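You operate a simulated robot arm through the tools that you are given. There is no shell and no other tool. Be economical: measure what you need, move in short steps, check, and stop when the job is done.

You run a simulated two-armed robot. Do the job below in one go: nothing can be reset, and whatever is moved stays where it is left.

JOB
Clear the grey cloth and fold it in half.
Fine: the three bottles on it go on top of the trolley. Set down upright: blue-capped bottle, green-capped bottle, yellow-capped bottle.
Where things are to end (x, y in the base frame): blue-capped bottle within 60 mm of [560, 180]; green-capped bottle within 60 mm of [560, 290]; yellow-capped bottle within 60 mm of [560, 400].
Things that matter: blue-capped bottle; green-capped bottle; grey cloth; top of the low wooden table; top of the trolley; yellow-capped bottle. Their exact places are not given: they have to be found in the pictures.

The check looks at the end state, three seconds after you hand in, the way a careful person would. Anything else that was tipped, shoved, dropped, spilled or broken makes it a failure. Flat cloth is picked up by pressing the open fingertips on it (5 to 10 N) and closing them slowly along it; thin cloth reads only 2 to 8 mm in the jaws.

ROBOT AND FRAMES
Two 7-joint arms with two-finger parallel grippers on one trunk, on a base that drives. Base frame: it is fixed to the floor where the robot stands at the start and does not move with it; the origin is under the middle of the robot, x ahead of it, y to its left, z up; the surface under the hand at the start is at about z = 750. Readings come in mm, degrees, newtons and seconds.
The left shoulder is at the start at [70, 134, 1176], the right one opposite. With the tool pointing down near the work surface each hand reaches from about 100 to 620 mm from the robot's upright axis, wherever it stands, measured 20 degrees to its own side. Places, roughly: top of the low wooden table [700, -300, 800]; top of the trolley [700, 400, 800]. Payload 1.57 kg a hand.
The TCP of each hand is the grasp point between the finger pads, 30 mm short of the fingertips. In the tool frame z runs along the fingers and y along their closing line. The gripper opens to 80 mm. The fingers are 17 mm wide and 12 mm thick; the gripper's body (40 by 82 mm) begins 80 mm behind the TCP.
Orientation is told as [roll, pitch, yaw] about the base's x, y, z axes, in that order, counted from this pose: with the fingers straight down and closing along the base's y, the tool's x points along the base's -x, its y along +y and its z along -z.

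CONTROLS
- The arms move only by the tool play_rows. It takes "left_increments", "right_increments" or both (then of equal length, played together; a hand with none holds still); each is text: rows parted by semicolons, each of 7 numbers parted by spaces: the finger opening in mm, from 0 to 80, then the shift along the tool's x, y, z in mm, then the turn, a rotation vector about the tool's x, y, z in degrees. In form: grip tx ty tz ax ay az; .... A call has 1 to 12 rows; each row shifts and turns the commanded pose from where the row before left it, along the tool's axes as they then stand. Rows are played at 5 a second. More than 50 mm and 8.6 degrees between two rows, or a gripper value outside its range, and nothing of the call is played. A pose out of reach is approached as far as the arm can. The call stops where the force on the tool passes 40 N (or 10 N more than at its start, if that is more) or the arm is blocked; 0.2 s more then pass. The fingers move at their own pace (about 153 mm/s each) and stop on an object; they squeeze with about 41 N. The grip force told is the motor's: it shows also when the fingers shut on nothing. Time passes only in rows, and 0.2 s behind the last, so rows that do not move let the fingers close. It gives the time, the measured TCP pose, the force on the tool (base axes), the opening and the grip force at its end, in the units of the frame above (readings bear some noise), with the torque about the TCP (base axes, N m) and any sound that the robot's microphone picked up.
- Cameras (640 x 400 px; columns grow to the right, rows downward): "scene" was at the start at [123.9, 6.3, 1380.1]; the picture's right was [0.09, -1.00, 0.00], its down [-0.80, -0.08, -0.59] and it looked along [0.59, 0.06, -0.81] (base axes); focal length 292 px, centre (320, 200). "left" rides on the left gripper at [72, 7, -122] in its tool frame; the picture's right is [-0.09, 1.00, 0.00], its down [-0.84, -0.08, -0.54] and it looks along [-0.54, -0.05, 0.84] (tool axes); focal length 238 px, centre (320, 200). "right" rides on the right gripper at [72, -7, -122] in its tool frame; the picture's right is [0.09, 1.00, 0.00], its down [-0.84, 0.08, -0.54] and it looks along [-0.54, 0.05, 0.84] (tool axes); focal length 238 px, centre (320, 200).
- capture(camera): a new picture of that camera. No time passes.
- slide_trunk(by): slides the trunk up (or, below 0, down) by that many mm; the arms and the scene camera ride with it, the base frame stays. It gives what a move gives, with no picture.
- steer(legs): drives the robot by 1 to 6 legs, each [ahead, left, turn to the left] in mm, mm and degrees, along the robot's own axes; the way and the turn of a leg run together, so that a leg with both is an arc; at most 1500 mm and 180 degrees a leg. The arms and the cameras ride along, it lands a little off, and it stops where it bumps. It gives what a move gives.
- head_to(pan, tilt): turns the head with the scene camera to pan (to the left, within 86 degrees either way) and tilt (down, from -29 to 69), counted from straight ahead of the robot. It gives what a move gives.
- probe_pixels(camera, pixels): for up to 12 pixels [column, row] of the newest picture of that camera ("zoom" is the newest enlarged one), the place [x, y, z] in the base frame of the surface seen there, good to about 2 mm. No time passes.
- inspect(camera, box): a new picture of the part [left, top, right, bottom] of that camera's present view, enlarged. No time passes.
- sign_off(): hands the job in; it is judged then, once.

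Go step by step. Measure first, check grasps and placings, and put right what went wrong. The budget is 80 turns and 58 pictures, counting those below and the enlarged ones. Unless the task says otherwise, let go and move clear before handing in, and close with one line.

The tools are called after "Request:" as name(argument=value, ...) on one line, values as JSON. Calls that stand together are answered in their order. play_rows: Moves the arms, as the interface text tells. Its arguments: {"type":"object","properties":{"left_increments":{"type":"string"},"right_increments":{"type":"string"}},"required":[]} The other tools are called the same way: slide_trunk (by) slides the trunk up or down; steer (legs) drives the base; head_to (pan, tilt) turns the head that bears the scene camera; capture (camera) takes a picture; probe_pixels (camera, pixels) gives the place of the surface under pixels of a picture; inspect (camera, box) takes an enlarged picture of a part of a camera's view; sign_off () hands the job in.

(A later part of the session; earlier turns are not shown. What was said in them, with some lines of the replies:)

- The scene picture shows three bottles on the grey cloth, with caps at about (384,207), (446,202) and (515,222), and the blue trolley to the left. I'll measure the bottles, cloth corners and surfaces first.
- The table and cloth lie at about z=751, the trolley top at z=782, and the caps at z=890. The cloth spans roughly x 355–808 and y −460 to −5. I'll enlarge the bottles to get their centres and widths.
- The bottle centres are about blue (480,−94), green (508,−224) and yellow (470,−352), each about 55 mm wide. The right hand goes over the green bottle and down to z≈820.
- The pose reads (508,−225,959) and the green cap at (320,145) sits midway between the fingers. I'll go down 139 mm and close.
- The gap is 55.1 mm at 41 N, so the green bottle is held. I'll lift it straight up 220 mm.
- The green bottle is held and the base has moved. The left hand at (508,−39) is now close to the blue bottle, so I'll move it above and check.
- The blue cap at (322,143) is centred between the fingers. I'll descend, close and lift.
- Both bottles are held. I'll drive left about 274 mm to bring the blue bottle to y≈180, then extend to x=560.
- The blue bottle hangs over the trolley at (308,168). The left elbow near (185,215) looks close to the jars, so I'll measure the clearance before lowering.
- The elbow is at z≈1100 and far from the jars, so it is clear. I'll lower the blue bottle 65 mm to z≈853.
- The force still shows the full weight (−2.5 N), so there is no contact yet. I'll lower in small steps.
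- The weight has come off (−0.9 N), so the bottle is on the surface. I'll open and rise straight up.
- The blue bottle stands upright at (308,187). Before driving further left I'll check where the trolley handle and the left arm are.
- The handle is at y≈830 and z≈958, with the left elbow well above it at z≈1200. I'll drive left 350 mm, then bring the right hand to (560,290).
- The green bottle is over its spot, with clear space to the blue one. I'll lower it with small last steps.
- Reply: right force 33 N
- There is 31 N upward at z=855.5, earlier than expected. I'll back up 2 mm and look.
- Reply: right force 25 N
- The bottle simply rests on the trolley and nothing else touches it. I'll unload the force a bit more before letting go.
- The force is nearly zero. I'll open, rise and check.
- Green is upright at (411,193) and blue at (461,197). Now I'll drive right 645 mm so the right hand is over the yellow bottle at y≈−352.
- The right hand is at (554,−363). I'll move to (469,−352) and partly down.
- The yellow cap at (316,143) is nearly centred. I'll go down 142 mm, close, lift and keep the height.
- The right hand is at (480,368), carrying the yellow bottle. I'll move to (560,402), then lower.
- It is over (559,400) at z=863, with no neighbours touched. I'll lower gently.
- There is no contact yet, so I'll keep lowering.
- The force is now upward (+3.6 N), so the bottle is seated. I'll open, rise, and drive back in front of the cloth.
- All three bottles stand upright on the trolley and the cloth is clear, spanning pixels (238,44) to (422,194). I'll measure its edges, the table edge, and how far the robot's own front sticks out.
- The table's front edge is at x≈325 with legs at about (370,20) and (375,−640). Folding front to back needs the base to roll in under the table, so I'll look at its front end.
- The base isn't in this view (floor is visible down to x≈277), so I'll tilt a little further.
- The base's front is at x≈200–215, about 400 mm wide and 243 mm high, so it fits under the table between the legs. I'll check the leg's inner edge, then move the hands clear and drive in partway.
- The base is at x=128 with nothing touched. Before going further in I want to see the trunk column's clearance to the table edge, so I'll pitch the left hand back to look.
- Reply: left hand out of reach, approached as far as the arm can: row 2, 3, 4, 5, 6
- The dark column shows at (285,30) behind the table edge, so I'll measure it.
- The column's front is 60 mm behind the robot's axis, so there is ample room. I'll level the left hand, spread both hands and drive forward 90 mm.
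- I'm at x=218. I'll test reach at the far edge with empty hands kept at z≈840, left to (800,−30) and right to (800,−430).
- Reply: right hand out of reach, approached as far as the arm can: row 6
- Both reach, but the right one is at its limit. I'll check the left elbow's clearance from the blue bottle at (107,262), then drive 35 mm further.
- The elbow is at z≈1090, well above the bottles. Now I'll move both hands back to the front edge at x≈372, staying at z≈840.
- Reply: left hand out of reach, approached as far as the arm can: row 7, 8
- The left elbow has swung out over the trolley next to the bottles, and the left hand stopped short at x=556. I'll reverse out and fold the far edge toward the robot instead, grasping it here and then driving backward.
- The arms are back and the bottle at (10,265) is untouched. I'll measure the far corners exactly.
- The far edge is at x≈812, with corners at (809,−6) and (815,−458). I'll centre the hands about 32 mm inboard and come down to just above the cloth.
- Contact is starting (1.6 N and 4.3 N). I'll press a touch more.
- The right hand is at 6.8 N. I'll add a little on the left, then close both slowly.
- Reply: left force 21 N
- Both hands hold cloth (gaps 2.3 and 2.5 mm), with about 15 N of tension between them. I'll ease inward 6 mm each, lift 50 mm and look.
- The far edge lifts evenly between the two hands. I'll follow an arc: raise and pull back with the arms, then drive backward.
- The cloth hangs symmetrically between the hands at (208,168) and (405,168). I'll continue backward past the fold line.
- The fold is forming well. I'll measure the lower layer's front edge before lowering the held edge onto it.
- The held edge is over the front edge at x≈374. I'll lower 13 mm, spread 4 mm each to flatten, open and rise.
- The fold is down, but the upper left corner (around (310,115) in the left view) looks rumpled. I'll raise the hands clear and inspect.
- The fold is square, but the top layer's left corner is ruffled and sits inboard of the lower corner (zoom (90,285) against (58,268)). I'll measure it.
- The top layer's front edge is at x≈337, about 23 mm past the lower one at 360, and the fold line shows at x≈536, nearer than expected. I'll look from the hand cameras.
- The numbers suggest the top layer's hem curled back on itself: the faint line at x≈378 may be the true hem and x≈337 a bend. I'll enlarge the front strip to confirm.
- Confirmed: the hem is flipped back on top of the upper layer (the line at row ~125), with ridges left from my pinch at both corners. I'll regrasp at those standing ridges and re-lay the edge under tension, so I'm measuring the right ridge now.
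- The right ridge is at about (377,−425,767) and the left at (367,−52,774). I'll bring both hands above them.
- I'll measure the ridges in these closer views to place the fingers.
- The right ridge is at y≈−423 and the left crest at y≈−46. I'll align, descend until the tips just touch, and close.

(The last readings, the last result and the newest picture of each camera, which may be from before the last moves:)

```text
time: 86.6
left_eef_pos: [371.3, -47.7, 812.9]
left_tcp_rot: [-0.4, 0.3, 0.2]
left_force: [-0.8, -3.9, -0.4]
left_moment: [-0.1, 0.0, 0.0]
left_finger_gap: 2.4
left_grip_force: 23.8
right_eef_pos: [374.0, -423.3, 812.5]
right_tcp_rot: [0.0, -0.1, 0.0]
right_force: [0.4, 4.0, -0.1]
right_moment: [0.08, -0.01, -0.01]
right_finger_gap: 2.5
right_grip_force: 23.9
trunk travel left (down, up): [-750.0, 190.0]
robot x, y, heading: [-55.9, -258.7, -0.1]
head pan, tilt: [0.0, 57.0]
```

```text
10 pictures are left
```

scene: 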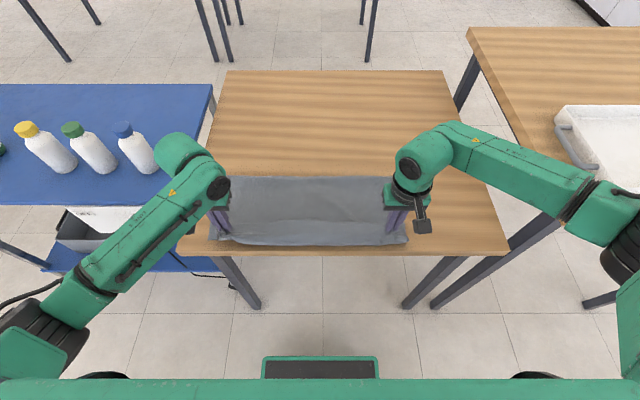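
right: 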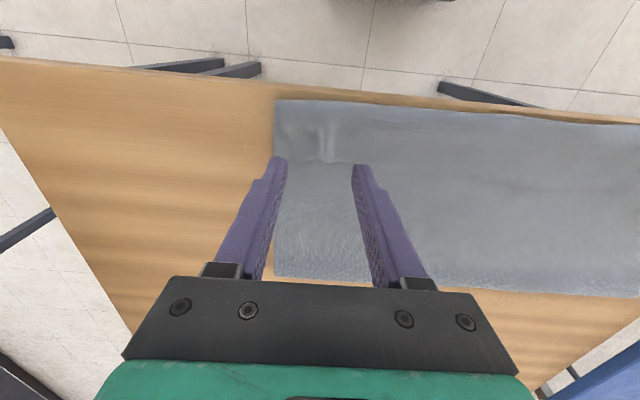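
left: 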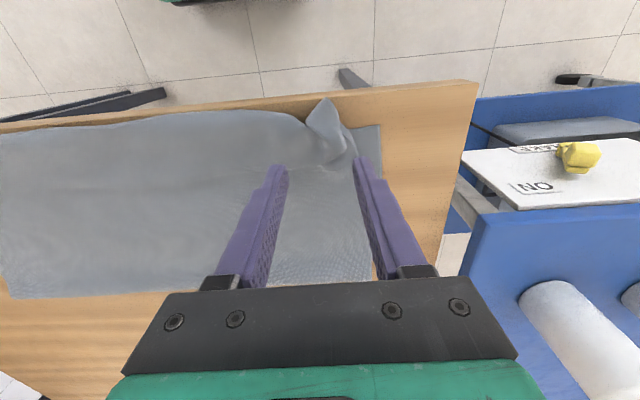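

Both ridges are gripped (2.4 and 2.5 mm). I'll lift the edge up and forward, then drive forward past the fold line so the lower layer flattens back out.

Request:
play_rows(left_increments="0 -28 0 -28 0 0 0; 0 -28 0 -28 0 0 0; 0 -28 0 -28 0 0 0; 0 -28 0 -28 0 0 0; 0 -28 0 -28 0 0 0; 0 -28 0 -25 0 0 0; 0 0 0 0 0 0 0", right_increments="0 -28 0 -28 0 0 0; 0 -28 0 -28 0 0 0; 0 -28 0 -28 0 0 0; 0 -28 0 -28 0 0 0; 0 -28 0 -28 0 0 0; 0 -28 0 -25 0 0 0; 0 0 0 0 0 0 0")

Request:
steer(legs=[[130, 0, 0]])

Request:
capture(camera="scene")

```text
time: 88.2
left_eef_pos: [539.9, -46.7, 980.0]
left_tcp_rot: [-0.3, 0.1, 0.2]
left_force: [-1.3, -5.3, 0.5]
left_moment: [-0.13, -0.03, -0.03]
left_finger_gap: 2.3
left_grip_force: 23.2
right_eef_pos: [538.7, -422.0, 977.7]
right_tcp_rot: [0.0, -0.3, 0.0]
right_force: [-0.5, 4.3, -0.3]
right_moment: [0.13, 0.0, 0.01]
right_finger_gap: 2.1
right_grip_force: 23.4
trunk travel left (down, up): [-750.0, 190.0]
robot x, y, heading: [-54.1, -259.1, -0.2]
head pan, tilt: [0.0, 57.0]
```

```text
time: 89.5
left_eef_pos: [668.0, -47.9, 980.2]
left_tcp_rot: [-0.3, 0.1, 0.2]
left_force: [-0.2, -4.7, -0.1]
left_moment: [-0.17, -0.01, -0.07]
left_finger_gap: 2.3
left_grip_force: 23.8
right_eef_pos: [668.4, -424.0, 978.0]
right_tcp_rot: [0.1, -0.3, -0.1]
right_force: [-0.7, 6.2, 0.1]
right_moment: [0.17, 0.0, 0.03]
right_finger_gap: 2.8
right_grip_force: 23.7
trunk travel left (down, up): [-750.0, 190.0]
robot x, y, heading: [77.8, -262.1, 0.0]
head pan, tilt: [0.0, 57.0]
```

```text
9 pictures are left
```

scene: 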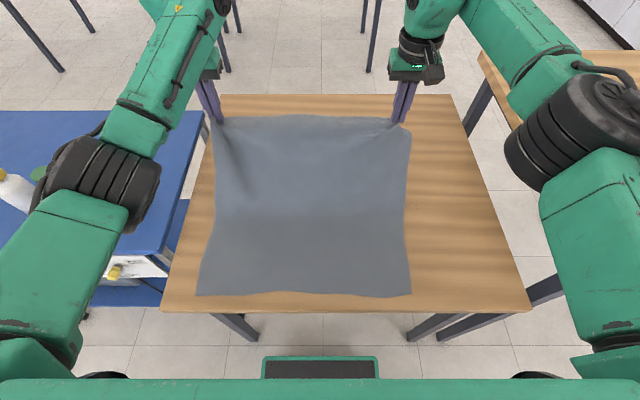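

The cloth is open again with the lower half flat. I'll check where its front edge now lies, then carry it back on a taut arc.

Request:
probe_pixels(camera="scene", pixels=[[199, 294], [300, 292], [410, 295], [214, 200], [405, 215]])

Request:
steer(legs=[[-168, 0, 0]])

```text
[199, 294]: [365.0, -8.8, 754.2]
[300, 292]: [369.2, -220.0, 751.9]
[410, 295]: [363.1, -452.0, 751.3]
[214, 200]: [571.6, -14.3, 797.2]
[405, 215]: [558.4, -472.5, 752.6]
```

```text
time: 90.9
left_eef_pos: [503.9, -47.0, 978.8]
left_tcp_rot: [-0.4, 0.3, 0.0]
left_force: [0.3, -4.6, -0.4]
left_moment: [-0.15, 0.02, -0.05]
left_finger_gap: 2.5
left_grip_force: 24.2
right_eef_pos: [504.5, -423.0, 976.1]
right_tcp_rot: [0.0, 0.1, 0.0]
right_force: [0.2, 5.0, -0.8]
right_moment: [0.14, 0.0, 0.06]
right_finger_gap: 2.0
right_grip_force: 23.8
trunk travel left (down, up): [-750.0, 190.0]
robot x, y, heading: [-91.5, -257.9, 0.2]
head pan, tilt: [0.0, 57.0]
```

The lower front edge is at x≈366, so the fold line is near x=588. I'll lower along the taut arc to x≈376, stop just above and look.

Request:
play_rows(left_increments="0 30 0 18 0 0 0; 0 24 0 18 0 0 0; 0 20 0 20 0 0 0; 0 18 0 23 0 0 0; 0 14 0 24 0 0 0; 0 10 0 24 0 0 0; 0 7 0 24 0 0 0; 0 4 0 24 0 0 0; 0 1 0 13 0 0 0; 0 0 0 0 0 0 0", right_increments="0 30 0 17 0 0 0; 0 24 0 17 0 0 0; 0 20 0 19 0 0 0; 0 18 0 23 0 0 0; 0 14 0 24 0 0 0; 0 10 0 24 0 0 0; 0 7 0 24 0 0 0; 0 4 0 24 0 0 0; 0 1 0 13 0 0 0; 0 0 0 0 0 0 0")

Request:
inspect(camera="scene", box=[190, 140, 430, 270])

```text
time: 93.1
left_eef_pos: [373.0, -48.6, 792.0]
left_tcp_rot: [-0.3, 0.2, 0.2]
left_force: [0.1, -2.6, -0.9]
left_moment: [-0.09, 0.01, 0.0]
left_finger_gap: 2.3
left_grip_force: 23.9
right_eef_pos: [375.3, -423.4, 792.5]
right_tcp_rot: [0.1, -0.1, 0.0]
right_force: [-0.6, 2.1, -0.6]
right_moment: [0.06, 0.0, 0.03]
right_finger_gap: 2.4
right_grip_force: 23.7
trunk travel left (down, up): [-750.0, 190.0]
robot x, y, heading: [-94.1, -260.1, -0.2]
head pan, tilt: [0.0, 57.0]
```

```text
2.67 times, centred on (310, 205) of scene
```

zoom: 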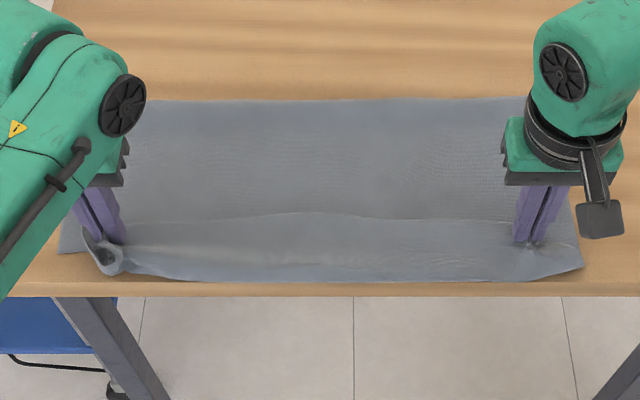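

The hem flipped again. The pinched hem keeps pointing away from the robot because the hands stay vertical, so they must pitch over like turning a page. I'll lift, open the fold again, and pitch both hands −56° with fingers forward.

Request:
play_rows(left_increments="0 -22 0 -31 0 0 0; 0 -22 0 -31 0 0 0; 0 -22 0 -31 0 0 0; 0 -22 0 -31 0 0 0; 0 -22 0 -31 0 0 0; 0 -22 0 -31 0 0 0; 0 0 0 0 0 0 0", right_increments="0 -22 0 -31 0 0 0; 0 -22 0 -31 0 0 0; 0 -22 0 -31 0 0 0; 0 -22 0 -31 0 0 0; 0 -22 0 -31 0 0 0; 0 -22 0 -31 0 0 0; 0 0 0 0 0 0 0")

Request:
steer(legs=[[165, 0, 0]])

Request:
play_rows(left_increments="0 0 0 0 0 -8 0; 0 0 0 0 0 -8 0; 0 0 0 0 0 -8 0; 0 0 0 0 0 -8 0; 0 0 0 0 0 -8 0; 0 0 0 0 0 -8 0; 0 0 0 0 0 -8 0; 0 0 0 0 0 0 0", right_increments="0 0 0 0 0 -8 0; 0 0 0 0 0 -8 0; 0 0 0 0 0 -8 0; 0 0 0 0 0 -8 0; 0 0 0 0 0 -8 0; 0 0 0 0 0 -8 0; 0 0 0 0 0 -8 0; 0 0 0 0 0 0 0")

Request:
capture(camera="scene")

```text
time: 94.7
left_eef_pos: [504.0, -47.7, 977.6]
left_tcp_rot: [-0.5, 0.2, 0.0]
left_force: [0.5, -3.8, 0.3]
left_moment: [-0.11, 0.0, -0.03]
left_finger_gap: 2.5
left_grip_force: 23.5
right_eef_pos: [505.8, -422.6, 977.2]
right_tcp_rot: [0.1, -0.1, -0.1]
right_force: [-0.3, 3.9, -0.1]
right_moment: [0.14, -0.02, 0.04]
right_finger_gap: 2.4
right_grip_force: 24.2
trunk travel left (down, up): [-750.0, 190.0]
robot x, y, heading: [-91.0, -258.2, 0.3]
head pan, tilt: [0.0, 57.0]
```

```text
time: 96.2
left_eef_pos: [668.1, -44.7, 978.2]
left_tcp_rot: [-0.4, 0.1, 0.3]
left_force: [0.0, -4.1, 0.4]
left_moment: [-0.15, -0.02, -0.05]
left_finger_gap: 2.4
left_grip_force: 23.5
right_eef_pos: [670.7, -420.8, 978.3]
right_tcp_rot: [0.1, -0.2, 0.1]
right_force: [-0.3, 4.4, 0.7]
right_moment: [0.12, -0.03, 0.03]
right_finger_gap: 2.5
right_grip_force: 24.1
trunk travel left (down, up): [-750.0, 190.0]
robot x, y, heading: [74.9, -259.6, 0.3]
head pan, tilt: [0.0, 57.0]
```

```text
time: 98.0
left_eef_pos: [670.3, -44.2, 977.4]
left_tcp_rot: [-0.8, -55.8, 1.1]
left_force: [0.8, -4.5, -0.6]
left_moment: [-0.04, 0.0, -0.14]
left_finger_gap: 2.4
left_grip_force: 23.7
right_eef_pos: [674.0, -418.2, 976.2]
right_tcp_rot: [0.2, -56.3, 0.1]
right_force: [0.3, 4.5, -1.1]
right_moment: [0.03, 0.01, 0.19]
right_finger_gap: 2.3
right_grip_force: 23.7
trunk travel left (down, up): [-750.0, 190.0]
robot x, y, heading: [81.1, -259.3, 0.3]
head pan, tilt: [0.0, 57.0]
```

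```text
7 pictures are left
```

scene: 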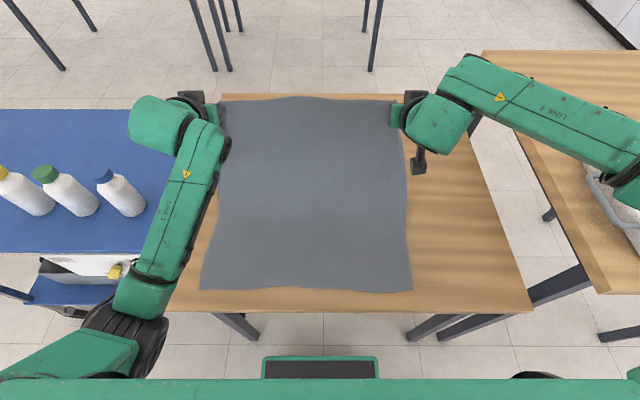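

Both hands are pitched −56° and the fold is open. I'll check the lower front edge, then drive back in two stages, letting the arms reach out in between to leave room for the final arc.

Request:
probe_pixels(camera="scene", pixels=[[202, 289], [300, 287], [411, 290], [300, 98]])

Request:
steer(legs=[[-100, 0, 0]])

Request:
play_rows(left_increments="0 -19.6 0 29 0 0 0; 0 -19.6 0 29 0 0 0; 0 0 0 0 0 0 0", right_increments="0 -19.6 0 29 0 0 0; 0 -19.6 0 29 0 0 0; 0 0 0 0 0 0 0")

Request:
steer(legs=[[-160, 0, 0]])

```text
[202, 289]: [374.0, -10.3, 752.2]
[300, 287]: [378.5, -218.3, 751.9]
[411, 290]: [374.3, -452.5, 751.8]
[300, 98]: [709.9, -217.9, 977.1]
```

```text
time: 99.1
left_eef_pos: [572.2, -44.4, 977.1]
left_tcp_rot: [-0.7, -55.7, 0.8]
left_force: [0.1, -4.3, 0.5]
left_moment: [-0.05, 0.01, -0.13]
left_finger_gap: 2.3
left_grip_force: 23.9
right_eef_pos: [576.0, -419.5, 975.4]
right_tcp_rot: [0.1, -56.2, 0.1]
right_force: [-0.5, 3.8, 0.5]
right_moment: [0.03, 0.01, 0.17]
right_finger_gap: 2.5
right_grip_force: 23.8
trunk travel left (down, up): [-750.0, 190.0]
robot x, y, heading: [-26.1, -260.3, 0.3]
head pan, tilt: [0.0, 57.0]
```

```text
time: 99.9
left_eef_pos: [639.5, -43.6, 977.4]
left_tcp_rot: [-0.7, -56.0, 0.9]
left_force: [-0.6, -4.3, 1.4]
left_moment: [-0.04, -0.04, -0.14]
left_finger_gap: 2.2
left_grip_force: 23.5
right_eef_pos: [642.6, -419.0, 979.5]
right_tcp_rot: [0.2, -56.4, 0.1]
right_force: [-0.9, 4.5, 0.7]
right_moment: [0.03, -0.02, 0.17]
right_finger_gap: 2.1
right_grip_force: 23.3
trunk travel left (down, up): [-750.0, 190.0]
robot x, y, heading: [-21.2, -259.3, 0.3]
head pan, tilt: [0.0, 57.0]
```

```text
time: 101.3
left_eef_pos: [478.8, -44.0, 975.4]
left_tcp_rot: [-0.6, -55.7, 1.0]
left_force: [0.0, -5.0, 1.2]
left_moment: [-0.03, -0.01, -0.15]
left_finger_gap: 2.4
left_grip_force: 23.7
right_eef_pos: [485.7, -419.2, 976.3]
right_tcp_rot: [0.1, -56.0, 0.2]
right_force: [-0.3, 4.5, 1.2]
right_moment: [0.05, 0.01, 0.13]
right_finger_gap: 2.2
right_grip_force: 23.8
trunk travel left (down, up): [-750.0, 190.0]
robot x, y, heading: [-182.6, -260.7, 0.2]
head pan, tilt: [0.0, 57.0]
```

The lower front edge is now at x≈376, so the target for the fingertips is x≈388. I'll run the arc down with the hands pitching on to −80°, stopping about 25 mm above the table.

Request:
play_rows(left_increments="0 26.6 0 7.1 0 0 0; 0 33 0 -10.4 0 -8 0; 0 32.7 0 -10.2 0 -8 0; 0 30.7 0 -10 0 -8 0; 0 27.2 0 -10.4 0 0 0; 0 25.5 0 -6.6 0 0 0; 0 25 0 -3.7 0 0 0; 0 21.7 0 -2.2 0 0 0; 0 0 0 0 0 0 0", right_increments="0 30 0 2.1 0 0 0; 0 33 0 -10.4 0 -8 0; 0 32.7 0 -10.2 0 -8 0; 0 30.7 0 -10 0 -8 0; 0 27.2 0 -10.4 0 0 0; 0 25.5 0 -6.6 0 0 0; 0 25 0 -3.7 0 0 0; 0 21.7 0 -2.2 0 0 0; 0 0 0 0 0 0 0")

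Request:
capture(camera="scene")

```text
time: 103.3
left_eef_pos: [357.8, -46.6, 783.1]
left_tcp_rot: [-2.0, -79.7, 2.5]
left_force: [0.2, -0.4, 0.0]
left_moment: [-0.01, -0.01, -0.01]
left_finger_gap: 2.5
left_grip_force: 23.8
right_eef_pos: [381.2, -399.0, 881.4]
right_tcp_rot: [0.1, -62.6, 0.2]
right_force: [-0.1, 0.3, -0.3]
right_moment: [-0.02, 0.06, 0.01]
right_finger_gap: 2.5
right_grip_force: 23.3
right hand out of reach, approached as far as the arm can: row 2, 3, 4, 7, 8
trunk travel left (down, up): [-750.0, 190.0]
robot x, y, heading: [-184.3, -262.0, 0.4]
head pan, tilt: [0.0, 57.0]
```

```text
6 pictures are left
```

scene: 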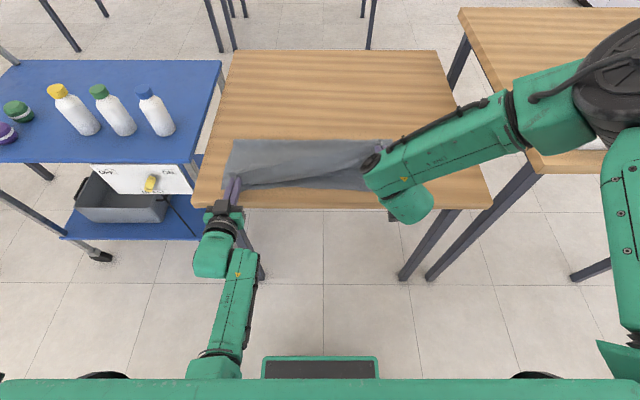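

The left hand arrived, but the right arm hit a joint limit and hangs back at (381,−399,881) with pitch −63°. I'll bring it down with a bit less pitch.

Request:
play_rows(right_increments="0 26 -8 12 0 4 0; 0 26 -8 12 0 4 0; 0 26 -7 12 0 4 0; 0 0 0 0 0 0 0")

```text
time: 104.3
left_eef_pos: [358.6, -45.3, 782.7]
left_tcp_rot: [-2.4, -79.9, 2.6]
left_force: [-0.4, -2.5, 0.5]
left_moment: [-0.03, -0.02, -0.11]
left_finger_gap: 2.4
left_grip_force: 24.0
right_eef_pos: [371.7, -419.2, 796.3]
right_tcp_rot: [0.4, -51.0, 0.3]
right_force: [0.3, 2.5, -0.1]
right_moment: [0.07, 0.01, 0.1]
right_finger_gap: 2.2
right_grip_force: 23.8
trunk travel left (down, up): [-750.0, 190.0]
robot x, y, heading: [-183.0, -265.2, 0.6]
head pan, tilt: [0.0, 57.0]
```

The right hand came down fine to (372,−419,796). I'll look at the edge now.

Request:
inspect(camera="scene", box=[200, 120, 420, 230])

Request:
probe_pixels(camera="zoom", pixels=[[85, 55], [320, 50], [320, 100], [320, 150], [320, 170], [320, 185], [200, 185], [450, 185], [60, 160], [85, 190], [540, 180], [520, 170]])

```text
2.91 times, centred on (310, 175) of scene
```

zoom: 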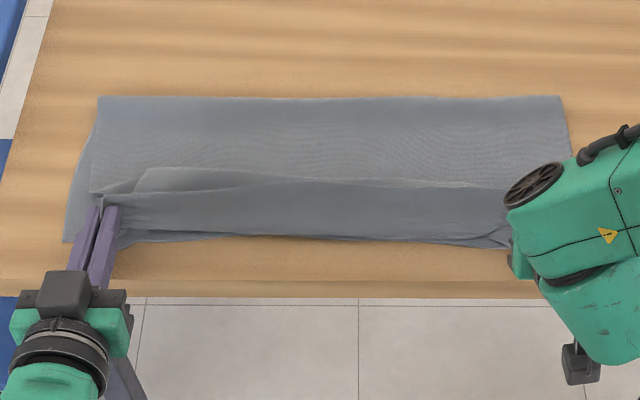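

```text
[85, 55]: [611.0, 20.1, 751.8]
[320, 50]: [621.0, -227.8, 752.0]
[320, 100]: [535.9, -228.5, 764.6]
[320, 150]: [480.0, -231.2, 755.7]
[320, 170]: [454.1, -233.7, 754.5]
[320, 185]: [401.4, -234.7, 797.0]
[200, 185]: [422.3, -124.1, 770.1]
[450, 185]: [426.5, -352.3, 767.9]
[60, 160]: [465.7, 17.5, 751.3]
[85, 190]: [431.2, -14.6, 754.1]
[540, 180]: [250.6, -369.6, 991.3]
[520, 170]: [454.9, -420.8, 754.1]
```

The fold line rolled back toward me (about x=555) because my arc was too taut and peeled the lower layer. I'll reopen it and come back on a lower diagonal path, with both hands at about −52°.

Request:
play_rows(left_increments="0 -38.7 0 17.5 0 7 0; 0 -40.5 0 12.7 0 7 0; 0 -41.8 0 7.7 0 7 0; 0 -42.4 0 2.6 0 7 0; 0 -42.4 0 -2.7 0 0 0; 0 0 0 0 0 0 0", right_increments="0 -39.1 0 -4.1 0 0 0; 0 -39.1 0 -4.1 0 0 0; 0 -39.1 0 -4.1 0 0 0; 0 -39.1 0 -4.1 0 0 0; 0 -39.1 0 -4.1 0 0 0; 0 0 0 0 0 0 0")

Request:
steer(legs=[[190, 0, -0.3]])

Request:
capture(camera="scene")

Request:
probe_pixels(camera="scene", pixels=[[215, 248], [300, 250], [400, 250], [300, 255], [300, 245], [300, 260], [300, 265], [300, 270], [400, 260], [215, 260], [215, 265], [400, 265]])

```text
time: 105.8
left_eef_pos: [478.7, -43.6, 960.7]
left_tcp_rot: [-0.7, -51.9, 1.1]
left_force: [0.5, -4.7, -0.9]
left_moment: [-0.07, -0.01, -0.12]
left_finger_gap: 2.7
left_grip_force: 23.9
right_eef_pos: [478.8, -420.0, 962.3]
right_tcp_rot: [0.4, -51.1, 0.4]
right_force: [0.1, 4.6, 0.4]
right_moment: [0.05, -0.04, 0.11]
right_finger_gap: 2.3
right_grip_force: 23.6
trunk travel left (down, up): [-750.0, 190.0]
robot x, y, heading: [-184.3, -261.1, 0.2]
head pan, tilt: [0.0, 57.0]
```

```text
time: 107.3
left_eef_pos: [665.6, -47.8, 961.8]
left_tcp_rot: [-0.6, -51.9, 0.4]
left_force: [0.1, -4.1, -0.1]
left_moment: [-0.02, 0.03, -0.16]
left_finger_gap: 2.5
left_grip_force: 24.1
right_eef_pos: [661.1, -424.9, 961.1]
right_tcp_rot: [0.4, -51.1, -0.1]
right_force: [-1.2, 4.5, 0.2]
right_moment: [0.06, -0.01, 0.09]
right_finger_gap: 2.5
right_grip_force: 23.6
trunk travel left (down, up): [-750.0, 190.0]
robot x, y, heading: [-0.8, -258.3, -0.1]
head pan, tilt: [0.0, 57.0]
```

```text
4 pictures are left
```

scene: 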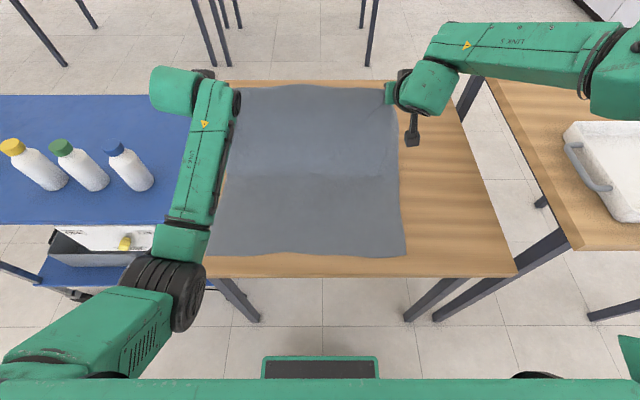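

```text
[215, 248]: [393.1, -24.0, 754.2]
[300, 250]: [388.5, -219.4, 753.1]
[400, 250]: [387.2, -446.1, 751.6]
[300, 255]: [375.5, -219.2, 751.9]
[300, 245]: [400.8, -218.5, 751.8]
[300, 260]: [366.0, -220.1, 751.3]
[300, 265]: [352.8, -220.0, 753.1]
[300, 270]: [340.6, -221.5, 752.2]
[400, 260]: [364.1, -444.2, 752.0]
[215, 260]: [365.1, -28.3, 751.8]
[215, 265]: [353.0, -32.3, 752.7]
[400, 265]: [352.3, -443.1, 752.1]
```

The cloth is open with its front edge at x≈378–386 and a natural crease near x=590. I'll drive back 110 mm, then come down on the diagonal to just above the front edge.

Request:
steer(legs=[[-110, 0, 0.2]])

Request:
play_rows(left_increments="0 42.3 0 -7.5 0 0 0; 0 42.3 0 -7.5 0 0 0; 0 42.3 0 -7.5 0 0 0; 0 42.3 0 -7.5 0 0 0; 0 42.3 0 -7.5 0 0 0; 0 42.3 0 -7.5 0 0 0; 0 0 0 0 0 0 0", right_increments="0 42.3 0 -7.5 0 0 0; 0 42.3 0 -7.5 0 0 0; 0 42.3 0 -7.5 0 0 0; 0 42.3 0 -7.5 0 0 0; 0 42.3 0 -7.5 0 0 0; 0 42.3 0 -7.5 0 0 0; 0 0 0 0 0 0 0")

Request:
inspect(camera="scene", box=[190, 120, 430, 260])

Request:
probe_pixels(camera="zoom", pixels=[[320, 70], [320, 85], [320, 100], [320, 120], [320, 150], [320, 180], [320, 200], [320, 215], [320, 230], [320, 245], [320, 260], [320, 275]])

```text
time: 108.5
left_eef_pos: [556.1, -46.1, 960.1]
left_tcp_rot: [-0.6, -51.7, 0.7]
left_force: [-0.2, -3.5, 0.0]
left_moment: [-0.02, 0.01, -0.12]
left_finger_gap: 2.4
left_grip_force: 23.9
right_eef_pos: [555.3, -420.9, 961.1]
right_tcp_rot: [0.4, -50.9, 0.1]
right_force: [-1.1, 4.2, -0.5]
right_moment: [0.04, 0.04, 0.08]
right_finger_gap: 2.3
right_grip_force: 24.0
trunk travel left (down, up): [-750.0, 190.0]
robot x, y, heading: [-112.0, -264.0, -0.1]
head pan, tilt: [0.0, 57.0]
```

```text
time: 110.1
left_eef_pos: [363.5, -51.0, 789.5]
left_tcp_rot: [-0.5, -51.8, 0.6]
left_force: [0.5, 0.6, 0.3]
left_moment: [0.04, -0.01, -0.05]
left_finger_gap: 2.4
left_grip_force: 23.6
right_eef_pos: [359.0, -402.9, 803.1]
right_tcp_rot: [0.0, -50.6, 0.0]
right_force: [1.1, 0.9, -0.2]
right_moment: [0.01, -0.02, 0.04]
right_finger_gap: 2.0
right_grip_force: 23.9
right hand out of reach, approached as far as the arm can: row 5, 6
trunk travel left (down, up): [-750.0, 190.0]
robot x, y, heading: [-109.1, -261.8, -0.1]
head pan, tilt: [0.0, 57.0]
```

```text
2.67 times, centred on (310, 190) of scene
```

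zoom: 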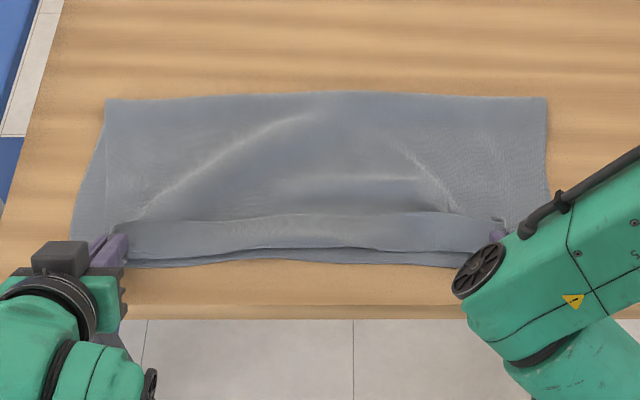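

```text
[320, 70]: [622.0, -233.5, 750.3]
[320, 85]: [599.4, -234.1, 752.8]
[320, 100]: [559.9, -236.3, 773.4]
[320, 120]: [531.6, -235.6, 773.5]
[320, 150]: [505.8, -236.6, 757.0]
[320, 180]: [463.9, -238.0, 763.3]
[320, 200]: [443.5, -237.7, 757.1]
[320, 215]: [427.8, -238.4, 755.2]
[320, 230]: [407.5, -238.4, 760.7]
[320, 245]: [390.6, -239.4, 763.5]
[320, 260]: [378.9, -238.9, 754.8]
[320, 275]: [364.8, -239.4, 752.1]
```

Much better: the fold is now near x≈572, and only a small flap remains mid-edge (bend at 390, hem at about 425). I'll drive back 40 mm to pull the flap out, spread the hands to straighten the hem, and lower them.

Request:
steer(legs=[[-45, 0, 0]])

Request:
play_rows(left_increments="0 0 2 3 0 0 0; 0 0 2 3 0 0 0; 0 0 0 4 0 0 0; 0 0 0 5 0 0 0; 0 0 0 0 0 0 0", right_increments="0 0 -10 3 0 0 0; 0 0 -10 5 0 0 0; 0 4 0 9 0 0 0; 0 4 0 9 0 0 0; 0 0 0 0 0 0 0")

```text
time: 111.0
left_eef_pos: [321.1, -49.5, 788.0]
left_tcp_rot: [-0.6, -51.8, 0.6]
left_force: [-0.8, 0.0, -0.2]
left_moment: [-0.03, 0.01, 0.01]
left_finger_gap: 2.2
left_grip_force: 23.3
right_eef_pos: [316.0, -401.7, 802.2]
right_tcp_rot: [-0.2, -50.3, 0.1]
right_force: [-0.2, -0.8, -0.4]
right_moment: [-0.03, -0.02, 0.02]
right_finger_gap: 2.4
right_grip_force: 23.4
trunk travel left (down, up): [-750.0, 190.0]
robot x, y, heading: [-157.3, -262.5, -0.3]
head pan, tilt: [0.0, 57.0]
```

```text
time: 112.2
left_eef_pos: [332.5, -45.5, 780.4]
left_tcp_rot: [-0.7, -51.8, 0.7]
left_force: [0.5, 0.2, 1.0]
left_moment: [0.02, -0.01, 0.01]
left_finger_gap: 2.5
left_grip_force: 23.9
right_eef_pos: [336.4, -406.4, 789.2]
right_tcp_rot: [-0.4, -50.3, 0.0]
right_force: [0.0, 0.5, 0.3]
right_moment: [-0.02, 0.01, 0.06]
right_finger_gap: 2.3
right_grip_force: 23.8
right hand out of reach, approached as far as the arm can: row 1, 2, 4
trunk travel left (down, up): [-750.0, 190.0]
robot x, y, heading: [-153.5, -259.1, 0.0]
head pan, tilt: [0.0, 57.0]
```

The right arm is at a limit sideways. I'll drive back 40 mm while reaching the arms forward the same amount to give it room, then spread.

Request:
steer(legs=[[-40, 0, 0]])

Request:
play_rows(left_increments="0 -12 0 15.5 0 0 0; 0 -12 0 15.5 0 0 0; 0 0 2 0 0 0 0; 0 0 0 0 0 0 0; 0 0 0 0 0 0 0", right_increments="0 -12 0 15 0 0 0; 0 -11 0 13 0 0 0; 0 3 -8 2 0 0 0; 0 4 -8 3 0 0 0; 0 0 0 0 0 0 0")

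Request:
inspect(camera="scene", box=[190, 100, 430, 240])

Request:
probe_pixels(camera="zoom", pixels=[[320, 70], [320, 85], [320, 100], [320, 120], [320, 150], [320, 180], [320, 200], [320, 215], [320, 230], [320, 245], [320, 260], [320, 275]])

```text
time: 113.0
left_eef_pos: [291.3, -45.3, 778.3]
left_tcp_rot: [-0.6, -51.7, 0.7]
left_force: [1.0, 0.0, -0.6]
left_moment: [-0.03, 0.0, -0.02]
left_finger_gap: 2.7
left_grip_force: 23.9
right_eef_pos: [297.4, -405.6, 788.5]
right_tcp_rot: [-0.4, -50.2, 0.0]
right_force: [0.1, 0.7, 0.2]
right_moment: [-0.01, 0.0, -0.01]
right_finger_gap: 2.2
right_grip_force: 24.5
trunk travel left (down, up): [-750.0, 190.0]
robot x, y, heading: [-192.6, -262.6, 0.2]
head pan, tilt: [0.0, 57.0]
```

```text
time: 114.2
left_eef_pos: [329.9, -43.7, 780.1]
left_tcp_rot: [-0.9, -51.9, 0.7]
left_force: [-0.3, -4.8, 0.8]
left_moment: [-0.1, 0.0, -0.17]
left_finger_gap: 2.6
left_grip_force: 24.1
right_eef_pos: [330.1, -420.5, 781.1]
right_tcp_rot: [-0.5, -50.2, 0.2]
right_force: [-0.3, 6.1, 3.6]
right_moment: [0.13, -0.04, 0.18]
right_finger_gap: 2.4
right_grip_force: 23.9
trunk travel left (down, up): [-750.0, 190.0]
robot x, y, heading: [-192.7, -261.0, -0.0]
head pan, tilt: [0.0, 57.0]
```

```text
2.67 times, centred on (310, 170) of scene
```

zoom: 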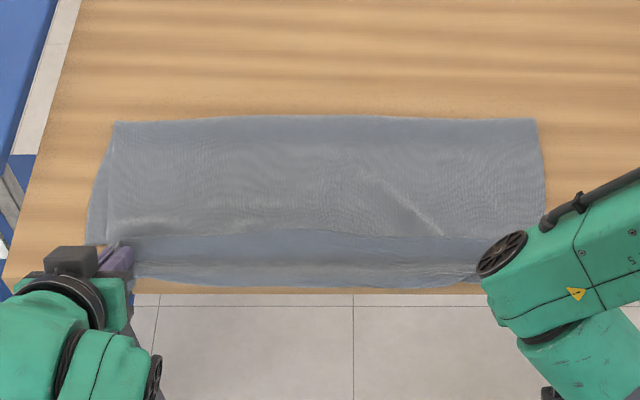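

```text
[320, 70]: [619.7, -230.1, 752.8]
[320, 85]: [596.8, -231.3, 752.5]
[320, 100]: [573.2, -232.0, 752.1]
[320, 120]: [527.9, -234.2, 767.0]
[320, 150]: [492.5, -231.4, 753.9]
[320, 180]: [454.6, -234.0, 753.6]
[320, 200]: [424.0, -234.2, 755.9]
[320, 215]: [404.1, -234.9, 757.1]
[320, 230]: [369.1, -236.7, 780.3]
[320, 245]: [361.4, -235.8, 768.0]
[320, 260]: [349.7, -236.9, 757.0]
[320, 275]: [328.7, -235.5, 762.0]
```

Pulling back rolled the fold toward me again. I'll reopen once more and repeat the diagonal that worked, this time with the base set so the right arm isn't limited and the hem stays straight.

Request:
play_rows(left_increments="0 -38.9 0 1 0 0 0; 0 -38.9 0 1 0 0 0; 0 -38.9 0 1 0 0 0; 0 -38.9 0 1 0 0 0; 0 -38.9 0 1 0 0 0; 0 -38.9 0 1 0 0 0; 0 0 0 0 0 0 0", right_increments="0 -38.9 0 0 0 0 0; 0 -38.9 0 0 0 0 0; 0 -38.9 0 0 0 0 0; 0 -38.9 0 0 0 0 0; 0 -38.9 0 0 0 0 0; 0 -38.9 0 0 0 0 0; 0 0 0 0 0 0 0")

Request:
steer(legs=[[195, 0, 0]])

Request:
steer(legs=[[-110, 0, 0]])

Request:
play_rows(left_increments="0 19.7 0 15.4 0 0 0; 0 19.7 0 15.4 0 0 0; 0 0 0 0 0 0 0", right_increments="0 19.7 0 15.4 0 0 0; 0 19.7 0 15.4 0 0 0; 0 0 0 0 0 0 0")

Request:
steer(legs=[[-58, 0, 0]])

```text
time: 115.8
left_eef_pos: [477.6, -43.4, 962.2]
left_tcp_rot: [-0.7, -51.8, 0.6]
left_force: [0.2, -6.2, 0.9]
left_moment: [-0.11, 0.04, -0.15]
left_finger_gap: 2.5
left_grip_force: 23.8
right_eef_pos: [479.2, -421.3, 959.8]
right_tcp_rot: [-0.4, -50.3, 0.1]
right_force: [0.4, 6.2, -0.1]
right_moment: [0.07, -0.03, 0.18]
right_finger_gap: 2.1
right_grip_force: 23.9
trunk travel left (down, up): [-750.0, 190.0]
robot x, y, heading: [-194.8, -261.8, 0.0]
head pan, tilt: [0.0, 57.0]
```

```text
time: 117.4
left_eef_pos: [674.2, -42.3, 961.0]
left_tcp_rot: [-0.7, -51.9, 0.7]
left_force: [0.2, -6.4, 0.0]
left_moment: [-0.09, 0.02, -0.19]
left_finger_gap: 2.6
left_grip_force: 23.9
right_eef_pos: [674.9, -420.7, 960.7]
right_tcp_rot: [-0.4, -50.4, 0.2]
right_force: [0.8, 6.0, 0.1]
right_moment: [0.08, 0.02, 0.18]
right_finger_gap: 2.3
right_grip_force: 23.7
trunk travel left (down, up): [-750.0, 190.0]
robot x, y, heading: [3.4, -261.6, 0.1]
head pan, tilt: [0.0, 57.0]
```

```text
time: 118.6
left_eef_pos: [567.5, -43.8, 959.8]
left_tcp_rot: [-0.7, -51.6, 0.8]
left_force: [0.2, -5.7, -0.3]
left_moment: [-0.12, -0.02, -0.16]
left_finger_gap: 2.4
left_grip_force: 24.1
right_eef_pos: [569.1, -420.6, 958.2]
right_tcp_rot: [-0.4, -50.2, 0.1]
right_force: [0.4, 6.0, -0.5]
right_moment: [0.07, 0.02, 0.19]
right_finger_gap: 2.3
right_grip_force: 23.9
trunk travel left (down, up): [-750.0, 190.0]
robot x, y, heading: [-106.3, -259.7, 0.4]
head pan, tilt: [0.0, 57.0]
```

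```text
time: 119.4
left_eef_pos: [565.3, -43.7, 910.3]
left_tcp_rot: [-0.8, -51.8, 0.8]
left_force: [-0.6, -5.8, 1.2]
left_moment: [-0.09, 0.0, -0.19]
left_finger_gap: 2.5
left_grip_force: 23.4
right_eef_pos: [564.6, -420.5, 910.2]
right_tcp_rot: [-0.3, -50.4, 0.2]
right_force: [-0.1, 5.4, -0.5]
right_moment: [0.09, 0.0, 0.18]
right_finger_gap: 2.1
right_grip_force: 23.5
trunk travel left (down, up): [-750.0, 190.0]
robot x, y, heading: [-105.8, -264.8, 0.2]
head pan, tilt: [0.0, 57.0]
```

```text
time: 120.4
left_eef_pos: [511.4, -43.4, 907.9]
left_tcp_rot: [-0.6, -51.7, 0.7]
left_force: [-0.4, -6.3, -0.6]
left_moment: [-0.16, -0.02, -0.21]
left_finger_gap: 2.4
left_grip_force: 23.7
right_eef_pos: [510.3, -420.8, 908.0]
right_tcp_rot: [-0.4, -50.2, 0.1]
right_force: [0.8, 6.8, -0.4]
right_moment: [0.1, -0.04, 0.19]
right_finger_gap: 2.2
right_grip_force: 23.9
trunk travel left (down, up): [-750.0, 190.0]
robot x, y, heading: [-162.9, -262.1, 0.2]
head pan, tilt: [0.0, 57.0]
```

The hands are level at (511, z 908) with the hem under even tension. Now the final diagonal down to just above the front edge.

Request:
play_rows(left_increments="0 37.8 0 -7.8 0 0 0; 0 37.8 0 -7.8 0 0 0; 0 37.8 0 -7.8 0 0 0; 0 37.8 0 -7.8 0 0 0; 0 37.8 0 -7.8 0 0 0; 0 0 0 0 0 0 0", right_increments="0 38 0 -6.6 0 0 0; 0 38 0 -6.6 0 0 0; 0 38 0 -6.6 0 0 0; 0 38 0 -6.6 0 0 0; 0 38 0 -6.6 0 0 0; 0 0 0 0 0 0 0")

Request:
inspect(camera="scene", box=[190, 100, 430, 240])

Request:
probe_pixels(camera="zoom", pixels=[[320, 85], [320, 100], [320, 110], [320, 120], [320, 150], [320, 180], [320, 200], [320, 215], [320, 230], [320, 245], [320, 255], [320, 265]])

```text
time: 121.8
left_eef_pos: [360.9, -45.9, 787.1]
left_tcp_rot: [-0.6, -51.9, 0.6]
left_force: [0.3, -4.9, -0.4]
left_moment: [-0.02, 0.04, -0.11]
left_finger_gap: 2.3
left_grip_force: 24.2
right_eef_pos: [363.5, -420.5, 786.0]
right_tcp_rot: [-0.1, -50.4, 0.1]
right_force: [0.7, 4.3, -0.1]
right_moment: [0.1, -0.02, 0.16]
right_finger_gap: 2.5
right_grip_force: 23.7
trunk travel left (down, up): [-750.0, 190.0]
robot x, y, heading: [-161.6, -261.0, 0.0]
head pan, tilt: [0.0, 57.0]
```

```text
2.67 times, centred on (310, 170) of scene
```

zoom: 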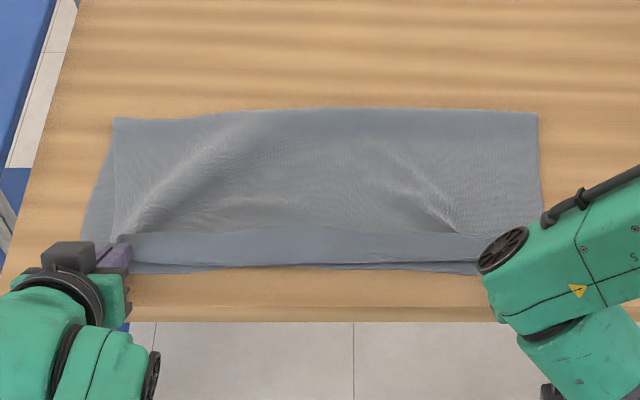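

```text
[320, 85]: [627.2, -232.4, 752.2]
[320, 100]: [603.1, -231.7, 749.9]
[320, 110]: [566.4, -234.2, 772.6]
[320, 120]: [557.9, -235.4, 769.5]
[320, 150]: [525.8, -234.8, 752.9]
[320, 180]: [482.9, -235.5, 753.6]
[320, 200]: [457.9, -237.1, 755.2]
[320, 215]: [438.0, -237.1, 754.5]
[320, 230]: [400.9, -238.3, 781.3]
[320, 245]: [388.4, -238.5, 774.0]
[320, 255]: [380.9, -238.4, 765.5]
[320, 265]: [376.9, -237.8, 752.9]
```

Excellent: the hem is straight and stands upright above the lower edge (x≈385), and the fold is near x=580. I'll tip the standing strip toward the robot by about 26 mm, lower, release slowly and back the fingers out along their own axis.

Request:
play_rows(left_increments="0 3.5 0 -12.5 0 0 0; 0 17.3 0 -4.3 0 0 0; 0 0 0 0 0 0 0; 6 0 0 0 0 0 0; 12 0 0 0 0 0 0; 20 0 0 0 0 0 0; 32 0 0 0 0 0 0; 45 0 0 0 0 0 0; 45 0 0 -15 0 0 0; 45 0 0 -35 0 0 0; 45 0 0 -45 0 0 0; 45 0 0 0 0 0 0", right_increments="0 3.8 0 -12.4 0 0 0; 0 16.6 0 -4.4 0 0 0; 0 0 0 0 0 0 0; 6 0 0 0 0 0 0; 12 0 0 0 0 0 0; 20 0 0 0 0 0 0; 32 0 0 0 0 0 0; 45 0 0 0 0 0 0; 45 0 0 -15 0 0 0; 45 0 0 -35 0 0 0; 45 0 0 -45 0 0 0; 45 0 0 0 0 0 0")

Request:
steer(legs=[[-120, 0, 0]])

Request:
inspect(camera="scene", box=[190, 60, 430, 200])

Request:
probe_pixels(camera="zoom", pixels=[[320, 100], [320, 115], [320, 125], [320, 140], [320, 160], [320, 180], [320, 200], [320, 215], [320, 230], [320, 245], [320, 260], [320, 275]])

```text
time: 124.4
left_eef_pos: [263.8, -44.7, 836.2]
left_tcp_rot: [-0.6, -51.7, 0.9]
left_force: [1.2, 0.9, -0.4]
left_moment: [-0.03, 0.03, 0.01]
left_finger_gap: 45.0
left_grip_force: 0.2
right_eef_pos: [269.5, -412.6, 846.1]
right_tcp_rot: [-0.4, -50.2, 0.1]
right_force: [0.7, 0.0, -0.3]
right_moment: [0.01, 0.02, 0.0]
right_finger_gap: 45.0
right_grip_force: 0.0
right hand out of reach, approached as far as the arm can: row 2
trunk travel left (down, up): [-750.0, 190.0]
robot x, y, heading: [-164.1, -259.3, 0.1]
head pan, tilt: [0.0, 57.0]
```

```text
time: 125.6
left_eef_pos: [143.0, -46.2, 836.8]
left_tcp_rot: [-0.6, -51.8, 0.8]
left_force: [0.4, 0.3, 0.4]
left_moment: [0.0, 0.02, 0.03]
left_finger_gap: 44.9
left_grip_force: 0.1
right_eef_pos: [148.7, -413.8, 846.1]
right_tcp_rot: [-0.4, -50.4, 0.1]
right_force: [0.5, -1.1, 1.1]
right_moment: [0.0, 0.01, 0.01]
right_finger_gap: 45.1
right_grip_force: 0.1
trunk travel left (down, up): [-750.0, 190.0]
robot x, y, heading: [-285.3, -264.6, 0.2]
head pan, tilt: [0.0, 57.0]
```

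```text
2.67 times, centred on (310, 130) of scene
```

zoom: 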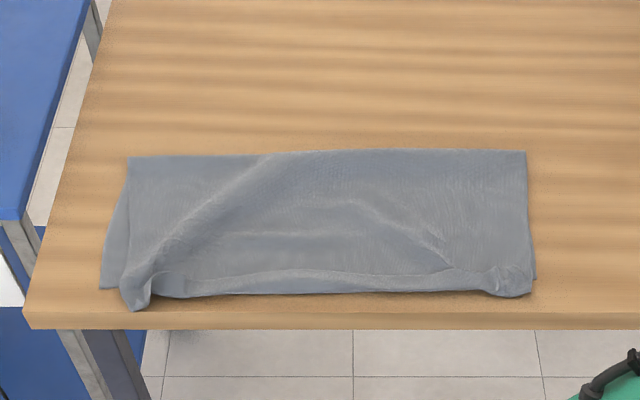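

```text
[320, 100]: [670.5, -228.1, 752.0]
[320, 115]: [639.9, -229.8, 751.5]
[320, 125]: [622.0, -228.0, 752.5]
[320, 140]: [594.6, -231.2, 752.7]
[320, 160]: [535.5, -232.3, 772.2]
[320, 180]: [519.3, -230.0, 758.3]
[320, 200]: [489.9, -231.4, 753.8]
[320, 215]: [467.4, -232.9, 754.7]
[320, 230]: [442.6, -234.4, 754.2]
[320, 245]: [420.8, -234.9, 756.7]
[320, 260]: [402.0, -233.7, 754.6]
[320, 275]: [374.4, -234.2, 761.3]
```

The last picture shows the cloth folded over: the fold line is roughly at x=565, and the top hem lies at about x≈375, near the lower edge. Some ripples remain, plus a small curl along the hem and a rumpled left corner. In the last view that showed the trolley, all three bottles stood upright, and the hands have stayed away from them since. Both hands are open and clear, so I'm handing in.

Request:
sign_off()

```text
The job is handed in.
```

I handed the job in: the blue, green and yellow bottles stand upright on the trolley within a few millimetres of their targets, and the grey cloth is folded in half with some ripples, a small hem curl and a rumpled left corner.
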